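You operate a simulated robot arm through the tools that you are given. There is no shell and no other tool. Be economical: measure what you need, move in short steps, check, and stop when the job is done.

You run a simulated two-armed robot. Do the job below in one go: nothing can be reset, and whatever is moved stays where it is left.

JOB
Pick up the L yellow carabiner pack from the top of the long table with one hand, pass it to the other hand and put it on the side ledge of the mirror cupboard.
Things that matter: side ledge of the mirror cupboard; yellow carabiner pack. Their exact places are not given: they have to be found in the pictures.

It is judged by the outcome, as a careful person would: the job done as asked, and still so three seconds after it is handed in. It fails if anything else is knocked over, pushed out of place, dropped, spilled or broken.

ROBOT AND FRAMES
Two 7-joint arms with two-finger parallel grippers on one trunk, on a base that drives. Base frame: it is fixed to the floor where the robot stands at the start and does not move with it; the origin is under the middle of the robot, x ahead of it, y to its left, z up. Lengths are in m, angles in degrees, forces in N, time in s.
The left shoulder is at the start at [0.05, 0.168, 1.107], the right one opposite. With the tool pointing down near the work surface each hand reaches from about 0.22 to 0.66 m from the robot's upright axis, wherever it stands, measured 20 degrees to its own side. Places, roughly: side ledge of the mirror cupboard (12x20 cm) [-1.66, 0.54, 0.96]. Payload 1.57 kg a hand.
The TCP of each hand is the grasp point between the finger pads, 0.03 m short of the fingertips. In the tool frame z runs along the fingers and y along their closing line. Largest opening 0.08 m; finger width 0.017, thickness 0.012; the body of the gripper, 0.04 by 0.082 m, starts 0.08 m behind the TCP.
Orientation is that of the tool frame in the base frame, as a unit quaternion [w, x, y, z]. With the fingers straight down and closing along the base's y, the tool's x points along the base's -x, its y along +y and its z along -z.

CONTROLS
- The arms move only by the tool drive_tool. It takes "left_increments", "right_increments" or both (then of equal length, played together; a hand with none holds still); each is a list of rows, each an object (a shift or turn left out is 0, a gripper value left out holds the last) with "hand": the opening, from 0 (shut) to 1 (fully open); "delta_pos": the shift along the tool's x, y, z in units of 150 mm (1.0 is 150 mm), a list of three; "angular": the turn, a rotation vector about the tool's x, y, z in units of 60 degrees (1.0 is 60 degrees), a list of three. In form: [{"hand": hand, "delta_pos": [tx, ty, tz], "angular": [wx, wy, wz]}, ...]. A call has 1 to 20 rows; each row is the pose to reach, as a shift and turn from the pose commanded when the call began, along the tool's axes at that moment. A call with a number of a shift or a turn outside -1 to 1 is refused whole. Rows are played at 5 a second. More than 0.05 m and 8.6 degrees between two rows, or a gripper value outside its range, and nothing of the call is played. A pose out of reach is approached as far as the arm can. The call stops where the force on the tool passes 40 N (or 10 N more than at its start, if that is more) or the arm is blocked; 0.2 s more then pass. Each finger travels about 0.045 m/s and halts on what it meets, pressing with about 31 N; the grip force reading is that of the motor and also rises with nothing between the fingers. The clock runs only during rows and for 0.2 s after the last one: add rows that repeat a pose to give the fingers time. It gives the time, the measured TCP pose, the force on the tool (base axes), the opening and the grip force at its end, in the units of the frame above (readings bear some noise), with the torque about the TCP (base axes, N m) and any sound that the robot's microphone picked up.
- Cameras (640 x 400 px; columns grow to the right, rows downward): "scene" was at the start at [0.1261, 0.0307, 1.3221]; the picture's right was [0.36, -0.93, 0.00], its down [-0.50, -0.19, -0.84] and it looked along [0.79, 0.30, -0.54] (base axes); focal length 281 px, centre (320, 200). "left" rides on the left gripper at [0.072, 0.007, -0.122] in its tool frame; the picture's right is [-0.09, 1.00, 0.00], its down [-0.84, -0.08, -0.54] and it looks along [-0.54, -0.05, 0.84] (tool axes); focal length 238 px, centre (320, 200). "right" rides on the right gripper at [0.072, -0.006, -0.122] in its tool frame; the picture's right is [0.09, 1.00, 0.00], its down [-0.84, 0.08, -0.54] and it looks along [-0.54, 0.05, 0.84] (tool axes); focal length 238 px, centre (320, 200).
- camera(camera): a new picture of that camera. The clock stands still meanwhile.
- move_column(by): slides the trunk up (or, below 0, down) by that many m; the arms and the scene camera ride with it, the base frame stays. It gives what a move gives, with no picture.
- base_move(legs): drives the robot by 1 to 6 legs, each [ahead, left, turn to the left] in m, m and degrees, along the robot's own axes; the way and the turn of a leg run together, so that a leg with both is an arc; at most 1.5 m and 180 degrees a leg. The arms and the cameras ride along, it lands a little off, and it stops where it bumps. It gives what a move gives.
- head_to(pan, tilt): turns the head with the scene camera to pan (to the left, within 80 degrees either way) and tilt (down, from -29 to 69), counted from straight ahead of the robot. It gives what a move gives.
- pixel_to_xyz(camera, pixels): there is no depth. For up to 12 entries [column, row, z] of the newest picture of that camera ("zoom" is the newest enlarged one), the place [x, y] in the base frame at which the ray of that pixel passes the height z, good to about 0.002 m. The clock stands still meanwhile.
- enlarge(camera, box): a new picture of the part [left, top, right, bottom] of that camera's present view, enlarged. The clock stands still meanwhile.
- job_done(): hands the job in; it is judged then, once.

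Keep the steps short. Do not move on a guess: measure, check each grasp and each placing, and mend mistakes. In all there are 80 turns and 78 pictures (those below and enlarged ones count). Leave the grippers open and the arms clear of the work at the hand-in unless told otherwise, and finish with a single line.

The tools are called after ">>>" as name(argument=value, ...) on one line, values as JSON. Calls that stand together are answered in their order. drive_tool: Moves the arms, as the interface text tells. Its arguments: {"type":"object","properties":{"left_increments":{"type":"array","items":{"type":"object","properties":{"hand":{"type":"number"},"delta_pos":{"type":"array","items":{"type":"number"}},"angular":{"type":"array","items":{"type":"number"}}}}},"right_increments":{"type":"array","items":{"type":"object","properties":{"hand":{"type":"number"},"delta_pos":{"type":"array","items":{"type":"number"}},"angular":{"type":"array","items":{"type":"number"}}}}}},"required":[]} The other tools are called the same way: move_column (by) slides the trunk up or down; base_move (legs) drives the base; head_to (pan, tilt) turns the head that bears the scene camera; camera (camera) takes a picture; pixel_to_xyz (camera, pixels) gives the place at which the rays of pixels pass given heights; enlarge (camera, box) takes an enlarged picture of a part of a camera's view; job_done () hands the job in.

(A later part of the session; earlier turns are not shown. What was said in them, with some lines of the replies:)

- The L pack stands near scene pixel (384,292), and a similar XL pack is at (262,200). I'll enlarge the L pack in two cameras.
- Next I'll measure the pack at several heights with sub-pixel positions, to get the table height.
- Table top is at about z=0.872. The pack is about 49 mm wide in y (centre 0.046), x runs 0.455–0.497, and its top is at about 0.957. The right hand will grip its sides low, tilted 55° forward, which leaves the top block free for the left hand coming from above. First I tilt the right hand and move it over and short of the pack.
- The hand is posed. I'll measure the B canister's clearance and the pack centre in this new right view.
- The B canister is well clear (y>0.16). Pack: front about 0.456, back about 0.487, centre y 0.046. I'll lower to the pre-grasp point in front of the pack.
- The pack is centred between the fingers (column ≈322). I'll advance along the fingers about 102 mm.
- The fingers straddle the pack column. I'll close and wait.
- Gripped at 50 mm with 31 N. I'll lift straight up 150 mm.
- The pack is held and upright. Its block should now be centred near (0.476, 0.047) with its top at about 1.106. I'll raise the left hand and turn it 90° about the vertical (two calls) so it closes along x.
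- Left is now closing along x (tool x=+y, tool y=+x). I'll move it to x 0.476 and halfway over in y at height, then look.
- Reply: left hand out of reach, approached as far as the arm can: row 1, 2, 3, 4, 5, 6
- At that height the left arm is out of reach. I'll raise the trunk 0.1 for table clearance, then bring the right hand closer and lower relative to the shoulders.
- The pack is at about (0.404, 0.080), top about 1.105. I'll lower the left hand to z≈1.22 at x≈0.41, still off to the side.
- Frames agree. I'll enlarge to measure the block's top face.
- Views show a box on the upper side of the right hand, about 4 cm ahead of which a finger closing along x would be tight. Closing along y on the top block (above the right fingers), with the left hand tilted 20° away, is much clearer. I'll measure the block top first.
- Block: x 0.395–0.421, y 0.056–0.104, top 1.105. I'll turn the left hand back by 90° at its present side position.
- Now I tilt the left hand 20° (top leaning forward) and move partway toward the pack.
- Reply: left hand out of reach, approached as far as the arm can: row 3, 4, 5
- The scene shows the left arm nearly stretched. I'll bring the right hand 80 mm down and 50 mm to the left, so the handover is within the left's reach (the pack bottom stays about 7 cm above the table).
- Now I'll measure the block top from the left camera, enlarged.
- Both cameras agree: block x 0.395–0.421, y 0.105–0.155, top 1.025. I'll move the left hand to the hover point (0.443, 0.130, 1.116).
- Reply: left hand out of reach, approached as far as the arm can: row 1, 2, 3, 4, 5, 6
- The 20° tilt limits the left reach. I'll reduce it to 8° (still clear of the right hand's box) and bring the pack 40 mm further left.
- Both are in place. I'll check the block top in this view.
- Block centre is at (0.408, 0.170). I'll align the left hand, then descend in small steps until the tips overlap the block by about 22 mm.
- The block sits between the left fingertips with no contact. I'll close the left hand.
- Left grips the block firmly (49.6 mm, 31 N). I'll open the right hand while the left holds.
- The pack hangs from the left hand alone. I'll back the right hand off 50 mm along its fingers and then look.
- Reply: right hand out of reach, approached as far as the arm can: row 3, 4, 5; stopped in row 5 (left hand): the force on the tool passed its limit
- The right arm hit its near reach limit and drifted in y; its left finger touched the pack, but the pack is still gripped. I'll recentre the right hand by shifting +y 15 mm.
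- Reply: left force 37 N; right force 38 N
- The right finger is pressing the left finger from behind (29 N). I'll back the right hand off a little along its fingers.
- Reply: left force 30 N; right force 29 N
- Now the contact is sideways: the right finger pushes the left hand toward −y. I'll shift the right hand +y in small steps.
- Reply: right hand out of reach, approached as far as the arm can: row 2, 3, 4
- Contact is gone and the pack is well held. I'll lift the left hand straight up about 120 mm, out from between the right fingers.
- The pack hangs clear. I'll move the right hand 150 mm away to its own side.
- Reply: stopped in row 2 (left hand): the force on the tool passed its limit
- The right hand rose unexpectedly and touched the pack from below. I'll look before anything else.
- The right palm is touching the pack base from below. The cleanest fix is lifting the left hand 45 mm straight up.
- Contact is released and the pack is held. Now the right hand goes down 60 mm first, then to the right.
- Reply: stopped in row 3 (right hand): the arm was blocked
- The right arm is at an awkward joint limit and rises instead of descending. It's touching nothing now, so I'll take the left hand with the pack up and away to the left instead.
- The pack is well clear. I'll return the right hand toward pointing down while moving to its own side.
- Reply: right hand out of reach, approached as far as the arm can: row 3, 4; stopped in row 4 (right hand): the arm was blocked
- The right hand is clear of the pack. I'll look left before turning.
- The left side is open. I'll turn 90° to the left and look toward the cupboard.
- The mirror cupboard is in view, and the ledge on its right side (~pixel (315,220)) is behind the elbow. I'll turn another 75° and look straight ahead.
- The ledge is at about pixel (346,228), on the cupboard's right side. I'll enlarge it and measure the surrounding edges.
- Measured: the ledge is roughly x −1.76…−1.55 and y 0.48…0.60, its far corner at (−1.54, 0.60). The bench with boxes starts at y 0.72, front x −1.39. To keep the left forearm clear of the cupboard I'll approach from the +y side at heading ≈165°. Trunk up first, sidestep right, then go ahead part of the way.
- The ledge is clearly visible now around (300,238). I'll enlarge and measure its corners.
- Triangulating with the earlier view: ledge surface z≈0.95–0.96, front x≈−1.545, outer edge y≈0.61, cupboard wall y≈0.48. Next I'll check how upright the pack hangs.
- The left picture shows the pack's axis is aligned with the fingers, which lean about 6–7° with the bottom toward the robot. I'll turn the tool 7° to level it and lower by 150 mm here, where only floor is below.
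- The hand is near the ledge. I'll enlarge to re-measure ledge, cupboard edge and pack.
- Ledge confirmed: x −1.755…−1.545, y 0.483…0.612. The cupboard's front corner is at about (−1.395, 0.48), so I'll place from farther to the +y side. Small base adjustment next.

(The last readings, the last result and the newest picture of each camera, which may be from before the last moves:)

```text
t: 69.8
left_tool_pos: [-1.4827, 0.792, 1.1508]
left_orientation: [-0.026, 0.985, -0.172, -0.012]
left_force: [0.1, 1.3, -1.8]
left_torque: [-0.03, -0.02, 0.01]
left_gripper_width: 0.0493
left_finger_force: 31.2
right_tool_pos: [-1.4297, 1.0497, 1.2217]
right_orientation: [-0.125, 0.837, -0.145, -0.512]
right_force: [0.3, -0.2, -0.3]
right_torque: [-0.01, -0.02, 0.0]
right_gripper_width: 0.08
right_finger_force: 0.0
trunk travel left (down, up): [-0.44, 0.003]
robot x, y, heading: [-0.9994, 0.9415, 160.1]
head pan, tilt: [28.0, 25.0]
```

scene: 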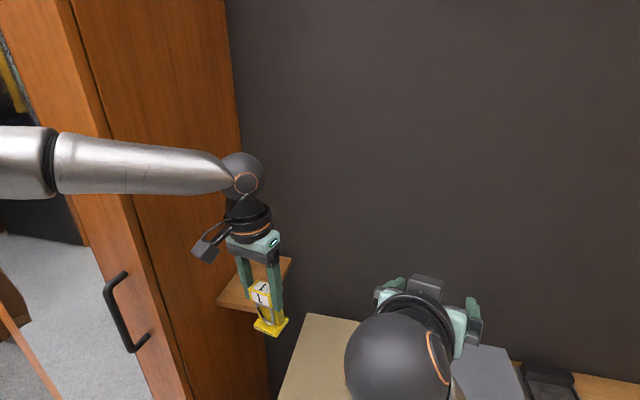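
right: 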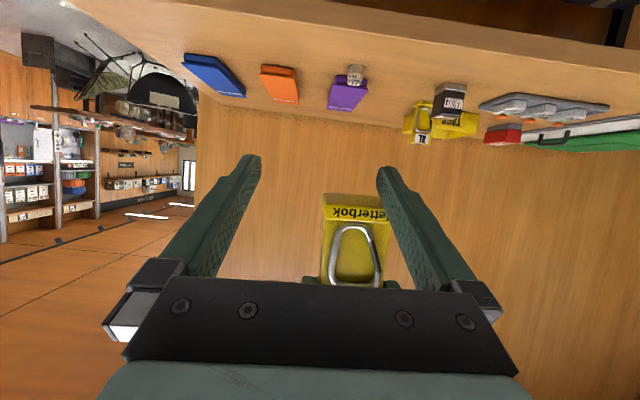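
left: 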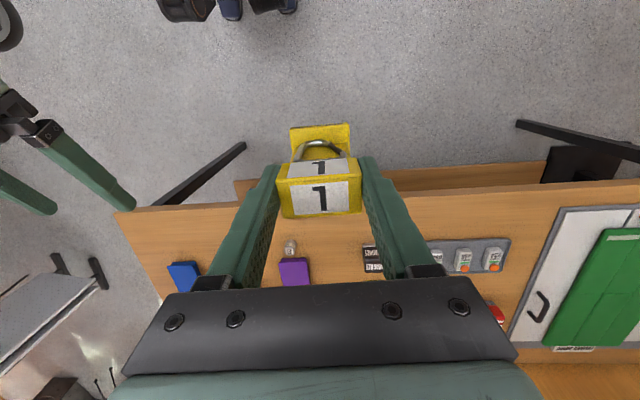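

Now I extend the left arm halfway toward the ledge and level the small roll.

>>> drive_tool(left_increments=[{"delta_pos": [-0.02, 0.18, 0.06], "angular": [-0.02, 0, 0]}, {"delta_pos": [-0.04, 0.36, 0.12], "angular": [-0.045, 0, 0]}, {"delta_pos": [-0.065, 0.54, 0.17], "angular": [-0.045, 0, 0]}, {"delta_pos": [-0.085, 0.72, 0.2], "angular": [-0.045, 0, 0]}, {"delta_pos": [-0.108, 0.9, 0.2], "angular": [-0.045, 0, 0]}, {"delta_pos": [-0.108, 0.9, 0.2], "angular": [-0.045, 0, 0]}])

>>> camera(camera="scene")

```text
t: 71.2
left_tool_pos: [-1.5445, 0.6716, 1.116]
left_orientation: [-0.003, 0.985, -0.172, -0.015]
left_force: [-0.7, 0.7, -1.4]
left_torque: [-0.02, -0.01, 0.0]
left_gripper_width: 0.0494
left_finger_force: 31.9
right_tool_pos: [-1.4297, 1.0503, 1.2218]
right_orientation: [-0.125, 0.837, -0.146, -0.513]
right_force: [0.2, 0.2, -0.1]
right_torque: [-0.01, 0.0, 0.0]
right_gripper_width: 0.0796
right_finger_force: 0.2
trunk travel left (down, up): [-0.44, 0.003]
robot x, y, heading: [-0.9957, 0.9414, 160.0]
head pan, tilt: [28.0, 25.0]
```

```text
13 pictures are left
```

scene: 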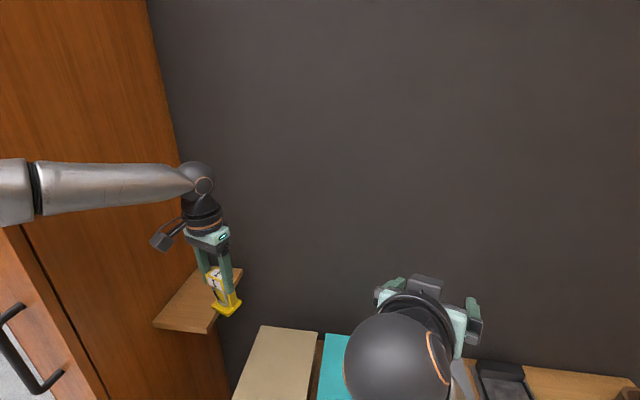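

Clear so far; the pack bottom is about 7 cm above ledge level. I'll go 60% of the remaining way, then check the arm's clearance.

>>> drive_tool(left_increments=[{"delta_pos": [-0.016, 0.13, 0]}, {"delta_pos": [-0.032, 0.26, 0]}, {"delta_pos": [-0.048, 0.39, 0]}, {"delta_pos": [-0.065, 0.53, 0]}, {"delta_pos": [-0.065, 0.53, 0]}])

>>> head_to(pan=38, tilt=25)

>>> camera(camera="scene")

```text
t: 72.4
left_tool_pos: [-1.5799, 0.5994, 1.1158]
left_orientation: [-0.003, 0.985, -0.171, -0.016]
left_force: [1.0, -0.1, -1.6]
left_torque: [0.0, -0.01, 0.02]
left_gripper_width: 0.0495
left_finger_force: 31.4
right_tool_pos: [-1.4294, 1.0496, 1.2232]
right_orientation: [-0.125, 0.836, -0.146, -0.513]
right_force: [-0.3, 1.0, 0.2]
right_torque: [0.02, 0.0, 0.03]
right_gripper_width: 0.08
right_finger_force: 0.2
trunk travel left (down, up): [-0.44, 0.003]
robot x, y, heading: [-0.9958, 0.9414, 160.2]
head pan, tilt: [28.0, 25.0]
```

```text
t: 73.1
left_tool_pos: [-1.5791, 0.6007, 1.1157]
left_orientation: [-0.003, 0.985, -0.172, -0.016]
left_force: [-0.3, 0.4, -1.8]
left_torque: [0.04, 0.02, 0.0]
left_gripper_width: 0.0494
left_finger_force: 30.9
right_tool_pos: [-1.4294, 1.0494, 1.2218]
right_orientation: [-0.125, 0.837, -0.145, -0.513]
right_force: [-0.2, 0.4, -0.3]
right_torque: [-0.02, 0.0, 0.0]
right_gripper_width: 0.0799
right_finger_force: 0.1
trunk travel left (down, up): [-0.44, 0.003]
robot x, y, heading: [-0.9986, 0.9438, 160.2]
head pan, tilt: [38.0, 25.0]
```

```text
12 pictures are left
```

scene: 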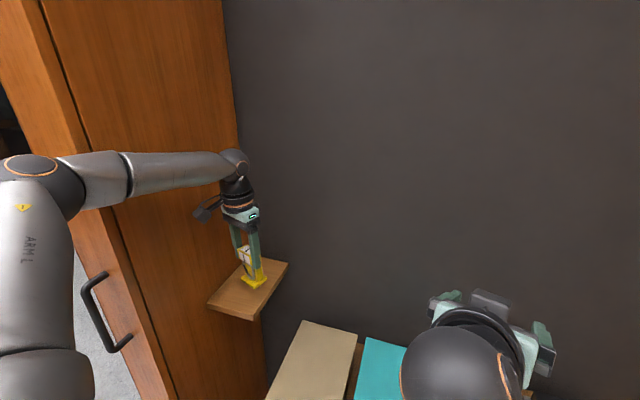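

The elbow and forearm have about 2 cm to the cupboard's front corner. I'll shift the base 20 mm to its right for more room, then aim for pack centre (−1.59, 0.56).

>>> base_move(legs=[[0, -0.02, 0]])

```text
t: 73.9
left_tool_pos: [-1.5741, 0.6182, 1.1164]
left_orientation: [-0.003, 0.985, -0.171, -0.017]
left_force: [0.5, 0.0, -1.4]
left_torque: [-0.04, -0.01, -0.01]
left_gripper_width: 0.0493
left_finger_force: 30.8
right_tool_pos: [-1.4219, 1.0698, 1.2219]
right_orientation: [-0.126, 0.836, -0.146, -0.513]
right_force: [-0.6, 0.5, -0.4]
right_torque: [-0.03, 0.02, 0.01]
right_gripper_width: 0.0798
right_finger_force: 0.0
trunk travel left (down, up): [-0.44, 0.003]
robot x, y, heading: [-0.9921, 0.956, 160.4]
head pan, tilt: [38.0, 25.0]
```

>>> drive_tool(left_increments=[{"delta_pos": [0.008, 0.1, 0.05]}, {"delta_pos": [0.016, 0.2, 0.1]}, {"delta_pos": [0.024, 0.3, 0.15]}, {"delta_pos": [0.031, 0.4, 0.2]}, {"delta_pos": [0.031, 0.4, 0.2]}])

>>> camera(camera="scene")

>>> enlarge(camera="scene", box=[180, 200, 308, 330])

>>> camera(camera="left")

```text
t: 75.1
left_tool_pos: [-1.5889, 0.5615, 1.0853]
left_orientation: [-0.003, 0.985, -0.172, -0.016]
left_force: [0.2, -0.3, -1.1]
left_torque: [0.01, -0.03, 0.04]
left_gripper_width: 0.0491
left_finger_force: 31.1
right_tool_pos: [-1.4229, 1.0669, 1.223]
right_orientation: [-0.125, 0.837, -0.145, -0.513]
right_force: [0.1, -0.3, 0.1]
right_torque: [0.0, 0.04, 0.0]
right_gripper_width: 0.0802
right_finger_force: 0.0
trunk travel left (down, up): [-0.44, 0.003]
robot x, y, heading: [-0.9889, 0.9603, 160.1]
head pan, tilt: [38.0, 25.0]
```

```text
11 pictures are left
```

scene: 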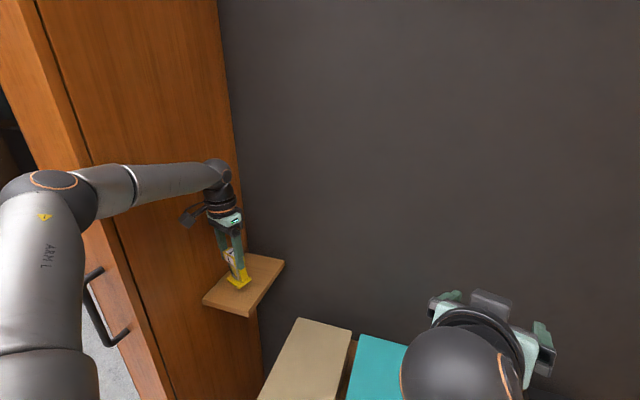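

```text
3.08 times, centred on (244, 265) of scene
```

zoom: 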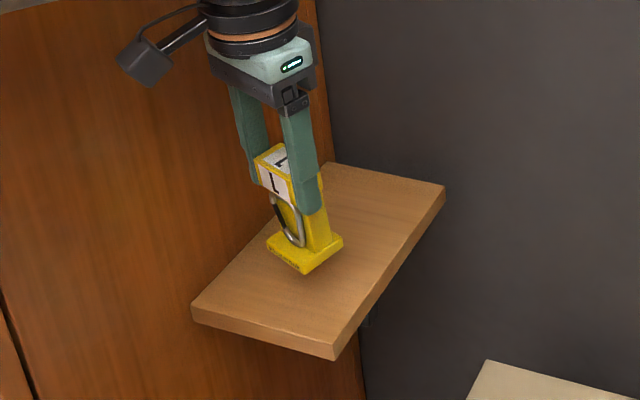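

```text
9 pictures are left
```

left: 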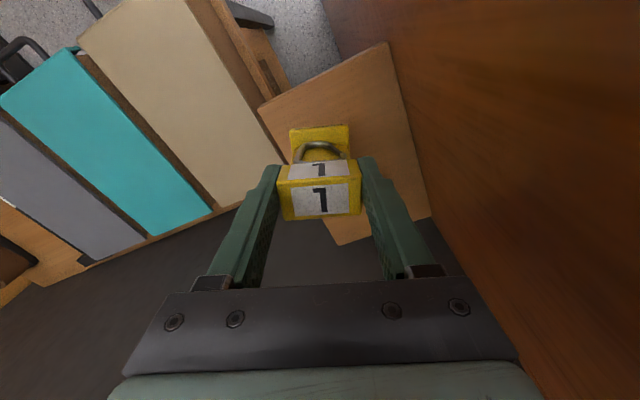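

The pack is over the ledge with margin on all sides. I'll lower 40 mm in small steps.

>>> drive_tool(left_increments=[{"delta_pos": [0, 0, 0.06]}, {"delta_pos": [0, 0, 0.12]}, {"delta_pos": [0, 0, 0.18]}, {"delta_pos": [0, 0, 0.22]}, {"delta_pos": [0, 0, 0.26]}, {"delta_pos": [0, 0, 0.26]}])

>>> enlarge(camera="scene", box=[200, 220, 296, 320])

```text
t: 76.5
left_tool_pos: [-1.5914, 0.5619, 1.046]
left_orientation: [-0.002, 0.985, -0.171, -0.016]
left_force: [-1.0, -0.4, -2.0]
left_torque: [0.01, 0.04, -0.01]
left_gripper_width: 0.0494
left_finger_force: 31.1
right_tool_pos: [-1.4221, 1.0689, 1.2225]
right_orientation: [-0.124, 0.837, -0.143, -0.513]
right_force: [0.0, 0.8, -0.1]
right_torque: [0.02, -0.02, 0.01]
right_gripper_width: 0.0798
right_finger_force: 0.1
trunk travel left (down, up): [-0.44, 0.003]
robot x, y, heading: [-0.9932, 0.9592, 159.9]
head pan, tilt: [38.0, 25.0]
```

```text
4.00 times, centred on (248, 270) of scene
```

zoom: 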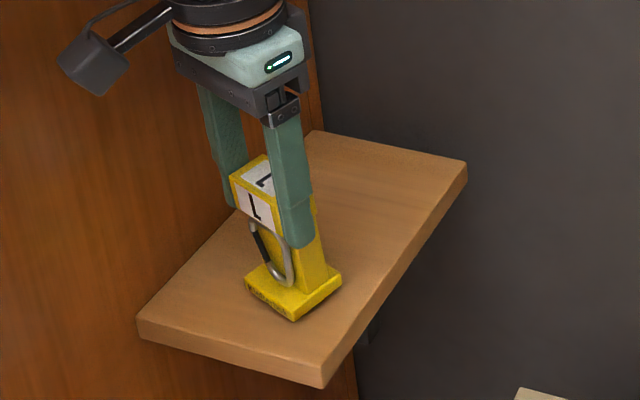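

No contact yet. I'll lower by another 6 mm and read the force.

>>> drive_tool(left_increments=[{"delta_pos": [0, 0, 0.013]}, {"delta_pos": [0, 0, 0.027]}, {"delta_pos": [0, 0, 0.04]}, {"delta_pos": [0, 0, 0.04]}])

```text
t: 77.5
left_tool_pos: [-1.5916, 0.5618, 1.0429]
left_orientation: [-0.002, 0.985, -0.171, -0.016]
left_force: [0.5, -2.0, 8.4]
left_torque: [-0.15, -0.22, -0.03]
left_gripper_width: 0.0494
left_finger_force: 30.4
right_tool_pos: [-1.4216, 1.0688, 1.2234]
right_orientation: [-0.126, 0.837, -0.146, -0.513]
right_force: [-0.6, -0.5, -0.4]
right_torque: [-0.01, 0.01, 0.0]
right_gripper_width: 0.08
right_finger_force: 0.0
trunk travel left (down, up): [-0.44, 0.003]
robot x, y, heading: [-0.9893, 0.9601, 160.1]
head pan, tilt: [38.0, 25.0]
```

Contact is about 10 N at the front edge; the torque shows the robot-side edge touching first, consistent with a remaining ~2° tool lean. I'll rotate 2° to level it and check.

>>> drive_tool(left_increments=[{"delta_pos": [0, 0, -0.005], "angular": [0, 0.017, 0]}, {"delta_pos": [0, 0, -0.005], "angular": [0, 0.035, 0]}, {"delta_pos": [0, 0, 0.003], "angular": [0, 0.035, 0]}, {"delta_pos": [0, 0, 0.003], "angular": [0, 0.035, 0]}])

>>> enlarge(camera="scene", box=[216, 240, 280, 308])

```text
t: 78.5
left_tool_pos: [-1.5918, 0.5617, 1.0415]
left_orientation: [0.001, 0.985, -0.172, 0.001]
left_force: [-0.5, -1.6, 10.4]
left_torque: [-0.08, -0.12, -0.01]
left_gripper_width: 0.0494
left_finger_force: 30.4
right_tool_pos: [-1.4221, 1.0687, 1.2222]
right_orientation: [-0.125, 0.837, -0.146, -0.513]
right_force: [-0.9, -0.3, 0.2]
right_torque: [-0.02, 0.02, -0.01]
right_gripper_width: 0.08
right_finger_force: 0.0
trunk travel left (down, up): [-0.44, 0.003]
robot x, y, heading: [-0.9911, 0.957, 160.3]
head pan, tilt: [38.0, 25.0]
```

```text
5.88 times, centred on (248, 274) of scene
```

zoom: 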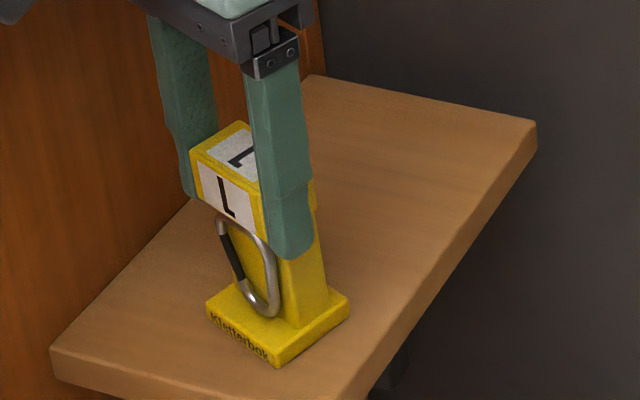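

The base sits flat, well inside the ledge. I'll open slowly.

>>> drive_tool(left_increments=[{"hand": 0.65}, {"hand": 0.68}, {"hand": 0.75}, {"hand": 0.85}, {"hand": 0.85}, {"hand": 0.85}])

>>> enlarge(camera="scene", box=[216, 240, 280, 308])

```text
t: 79.9
left_tool_pos: [-1.5909, 0.5622, 1.04]
left_orientation: [0.0, 0.985, -0.171, 0.002]
left_force: [0.8, 0.0, 0.3]
left_torque: [0.0, -0.03, -0.01]
left_gripper_width: 0.068
left_finger_force: 0.0
right_tool_pos: [-1.4227, 1.0686, 1.2225]
right_orientation: [-0.125, 0.837, -0.145, -0.513]
right_force: [0.7, -0.1, 0.4]
right_torque: [-0.03, 0.02, 0.0]
right_gripper_width: 0.08
right_finger_force: 0.0
trunk travel left (down, up): [-0.44, 0.003]
robot x, y, heading: [-0.9921, 0.9624, 159.9]
head pan, tilt: [38.0, 25.0]
```

```text
5.88 times, centred on (248, 274) of scene
```

zoom: 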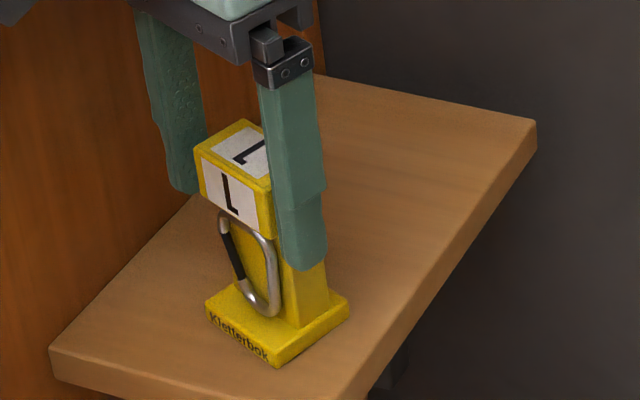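

The pack stands on its own. I'll lift the hand straight up 45 mm (a height already known reachable).

>>> drive_tool(left_increments=[{"delta_pos": [0, 0, -0.05]}, {"delta_pos": [0, 0, -0.12]}, {"delta_pos": [0, 0, -0.2]}, {"delta_pos": [0, 0, -0.3]}, {"delta_pos": [0, 0, -0.3]}])

>>> camera(camera="left")

```text
t: 81.1
left_tool_pos: [-1.5914, 0.5613, 1.0862]
left_orientation: [0.0, 0.985, -0.172, 0.002]
left_force: [-0.3, 0.6, 0.2]
left_torque: [0.01, -0.04, 0.01]
left_gripper_width: 0.068
left_finger_force: 0.1
right_tool_pos: [-1.4224, 1.0679, 1.2228]
right_orientation: [-0.125, 0.837, -0.145, -0.513]
right_force: [-0.5, 0.4, 0.6]
right_torque: [-0.02, 0.03, -0.02]
right_gripper_width: 0.08
right_finger_force: 0.1
trunk travel left (down, up): [-0.44, 0.003]
robot x, y, heading: [-0.9892, 0.965, 160.3]
head pan, tilt: [38.0, 25.0]
```

```text
5 pictures are left
```

left: 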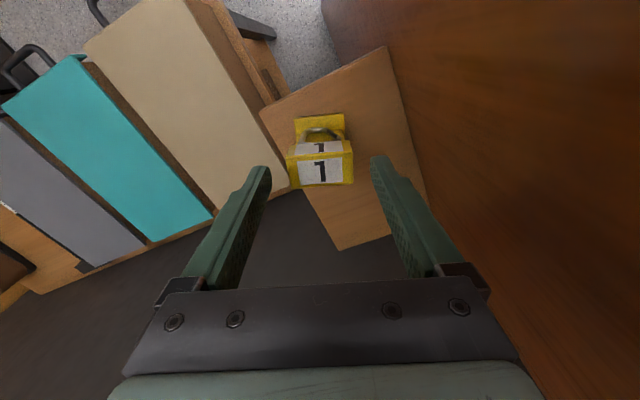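

Fingertips are above the pack. I'll raise a bit more, then retract along the way it came.

>>> drive_tool(left_increments=[{"delta_pos": [0, 0, -0.08]}, {"delta_pos": [0, 0, -0.16]}, {"delta_pos": [0, -0.1, -0.2]}, {"delta_pos": [0, -0.25, -0.22]}, {"delta_pos": [0.03, -0.4, -0.22]}, {"delta_pos": [0.06, -0.6, -0.22]}, {"delta_pos": [0.1, -0.8, -0.22]}, {"hand": 1, "delta_pos": [0.13, -1.0, -0.22]}, {"delta_pos": [0.13, -1.0, -0.22]}])

>>> camera(camera="scene")

```text
t: 83.1
left_tool_pos: [-1.5222, 0.696, 1.1182]
left_orientation: [0.0, 0.985, -0.172, 0.002]
left_force: [-0.4, -0.2, -0.2]
left_torque: [-0.01, -0.02, 0.0]
left_gripper_width: 0.0801
left_finger_force: 0.1
right_tool_pos: [-1.4219, 1.0682, 1.2235]
right_orientation: [-0.126, 0.837, -0.145, -0.513]
right_force: [0.3, -0.2, 0.2]
right_torque: [-0.01, 0.01, 0.02]
right_gripper_width: 0.08
right_finger_force: 0.1
trunk travel left (down, up): [-0.44, 0.003]
robot x, y, heading: [-0.9901, 0.9594, 160.2]
head pan, tilt: [38.0, 25.0]
```

```text
4 pictures are left
```

scene: 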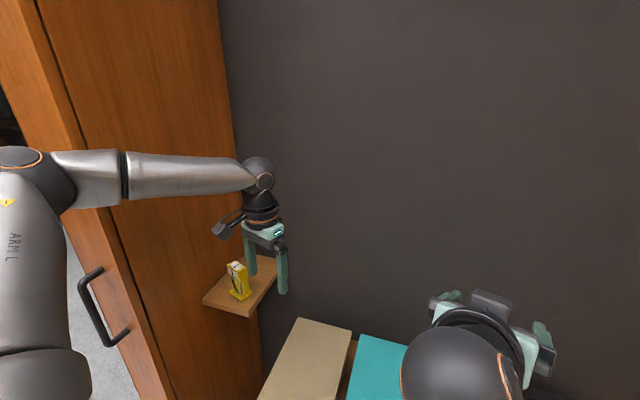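

The pack stands upright on the ledge and the hand is clear. I'll back the base away and take a final look.

>>> base_move(legs=[[0, -0.06, 0], [-0.3, 0, 0]])

>>> head_to(pan=32, tilt=25)

>>> camera(camera="scene")

>>> enlarge(camera="scene", box=[200, 180, 328, 260])

```text
t: 85.7
left_tool_pos: [-1.2199, 0.6487, 1.1183]
left_orientation: [0.0, 0.985, -0.17, 0.002]
left_force: [0.2, -0.9, 0.3]
left_torque: [0.04, 0.02, 0.01]
left_gripper_width: 0.0799
left_finger_force: 0.1
right_tool_pos: [-1.1216, 1.0226, 1.2229]
right_orientation: [-0.124, 0.837, -0.144, -0.513]
right_force: [1.0, 0.2, 0.8]
right_torque: [0.01, 0.0, 0.04]
right_gripper_width: 0.08
right_finger_force: 0.0
trunk travel left (down, up): [-0.44, 0.003]
robot x, y, heading: [-0.6897, 0.9153, 160.0]
head pan, tilt: [38.0, 25.0]
```

```text
t: 86.4
left_tool_pos: [-1.22, 0.6495, 1.1185]
left_orientation: [0.001, 0.985, -0.17, 0.002]
left_force: [0.0, -0.3, 0.1]
left_torque: [-0.02, -0.01, -0.01]
left_gripper_width: 0.08
left_finger_force: 0.0
right_tool_pos: [-1.1207, 1.0236, 1.2219]
right_orientation: [-0.125, 0.837, -0.144, -0.513]
right_force: [-0.9, -0.5, -0.7]
right_torque: [0.01, 0.0, 0.02]
right_gripper_width: 0.0802
right_finger_force: 0.1
trunk travel left (down, up): [-0.44, 0.003]
robot x, y, heading: [-0.6859, 0.918, 160.4]
head pan, tilt: [32.0, 25.0]
```

```text
3 pictures are left
```

scene: 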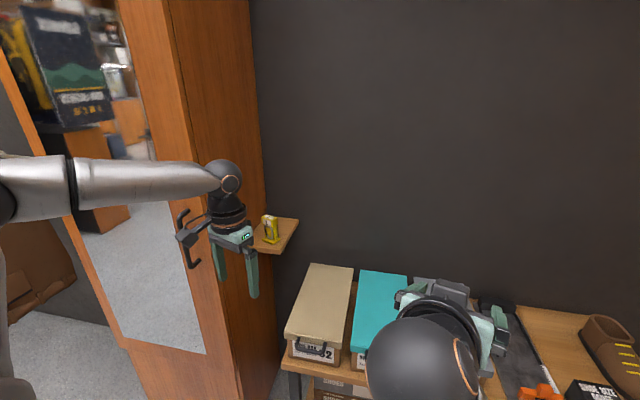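

```text
5.00 times, centred on (264, 220) of scene
```

zoom: 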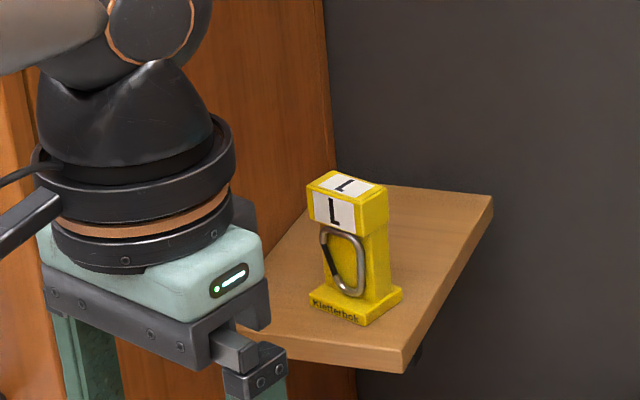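

The pack stands upright on the ledge, both grippers are open and the arms are clear, so I'm handing in.

>>> job_done()

```text
The job is handed in.
```

The L yellow carabiner pack was picked up with the right hand, passed to the left, and now stands upright on the mirror cupboard's side ledge.
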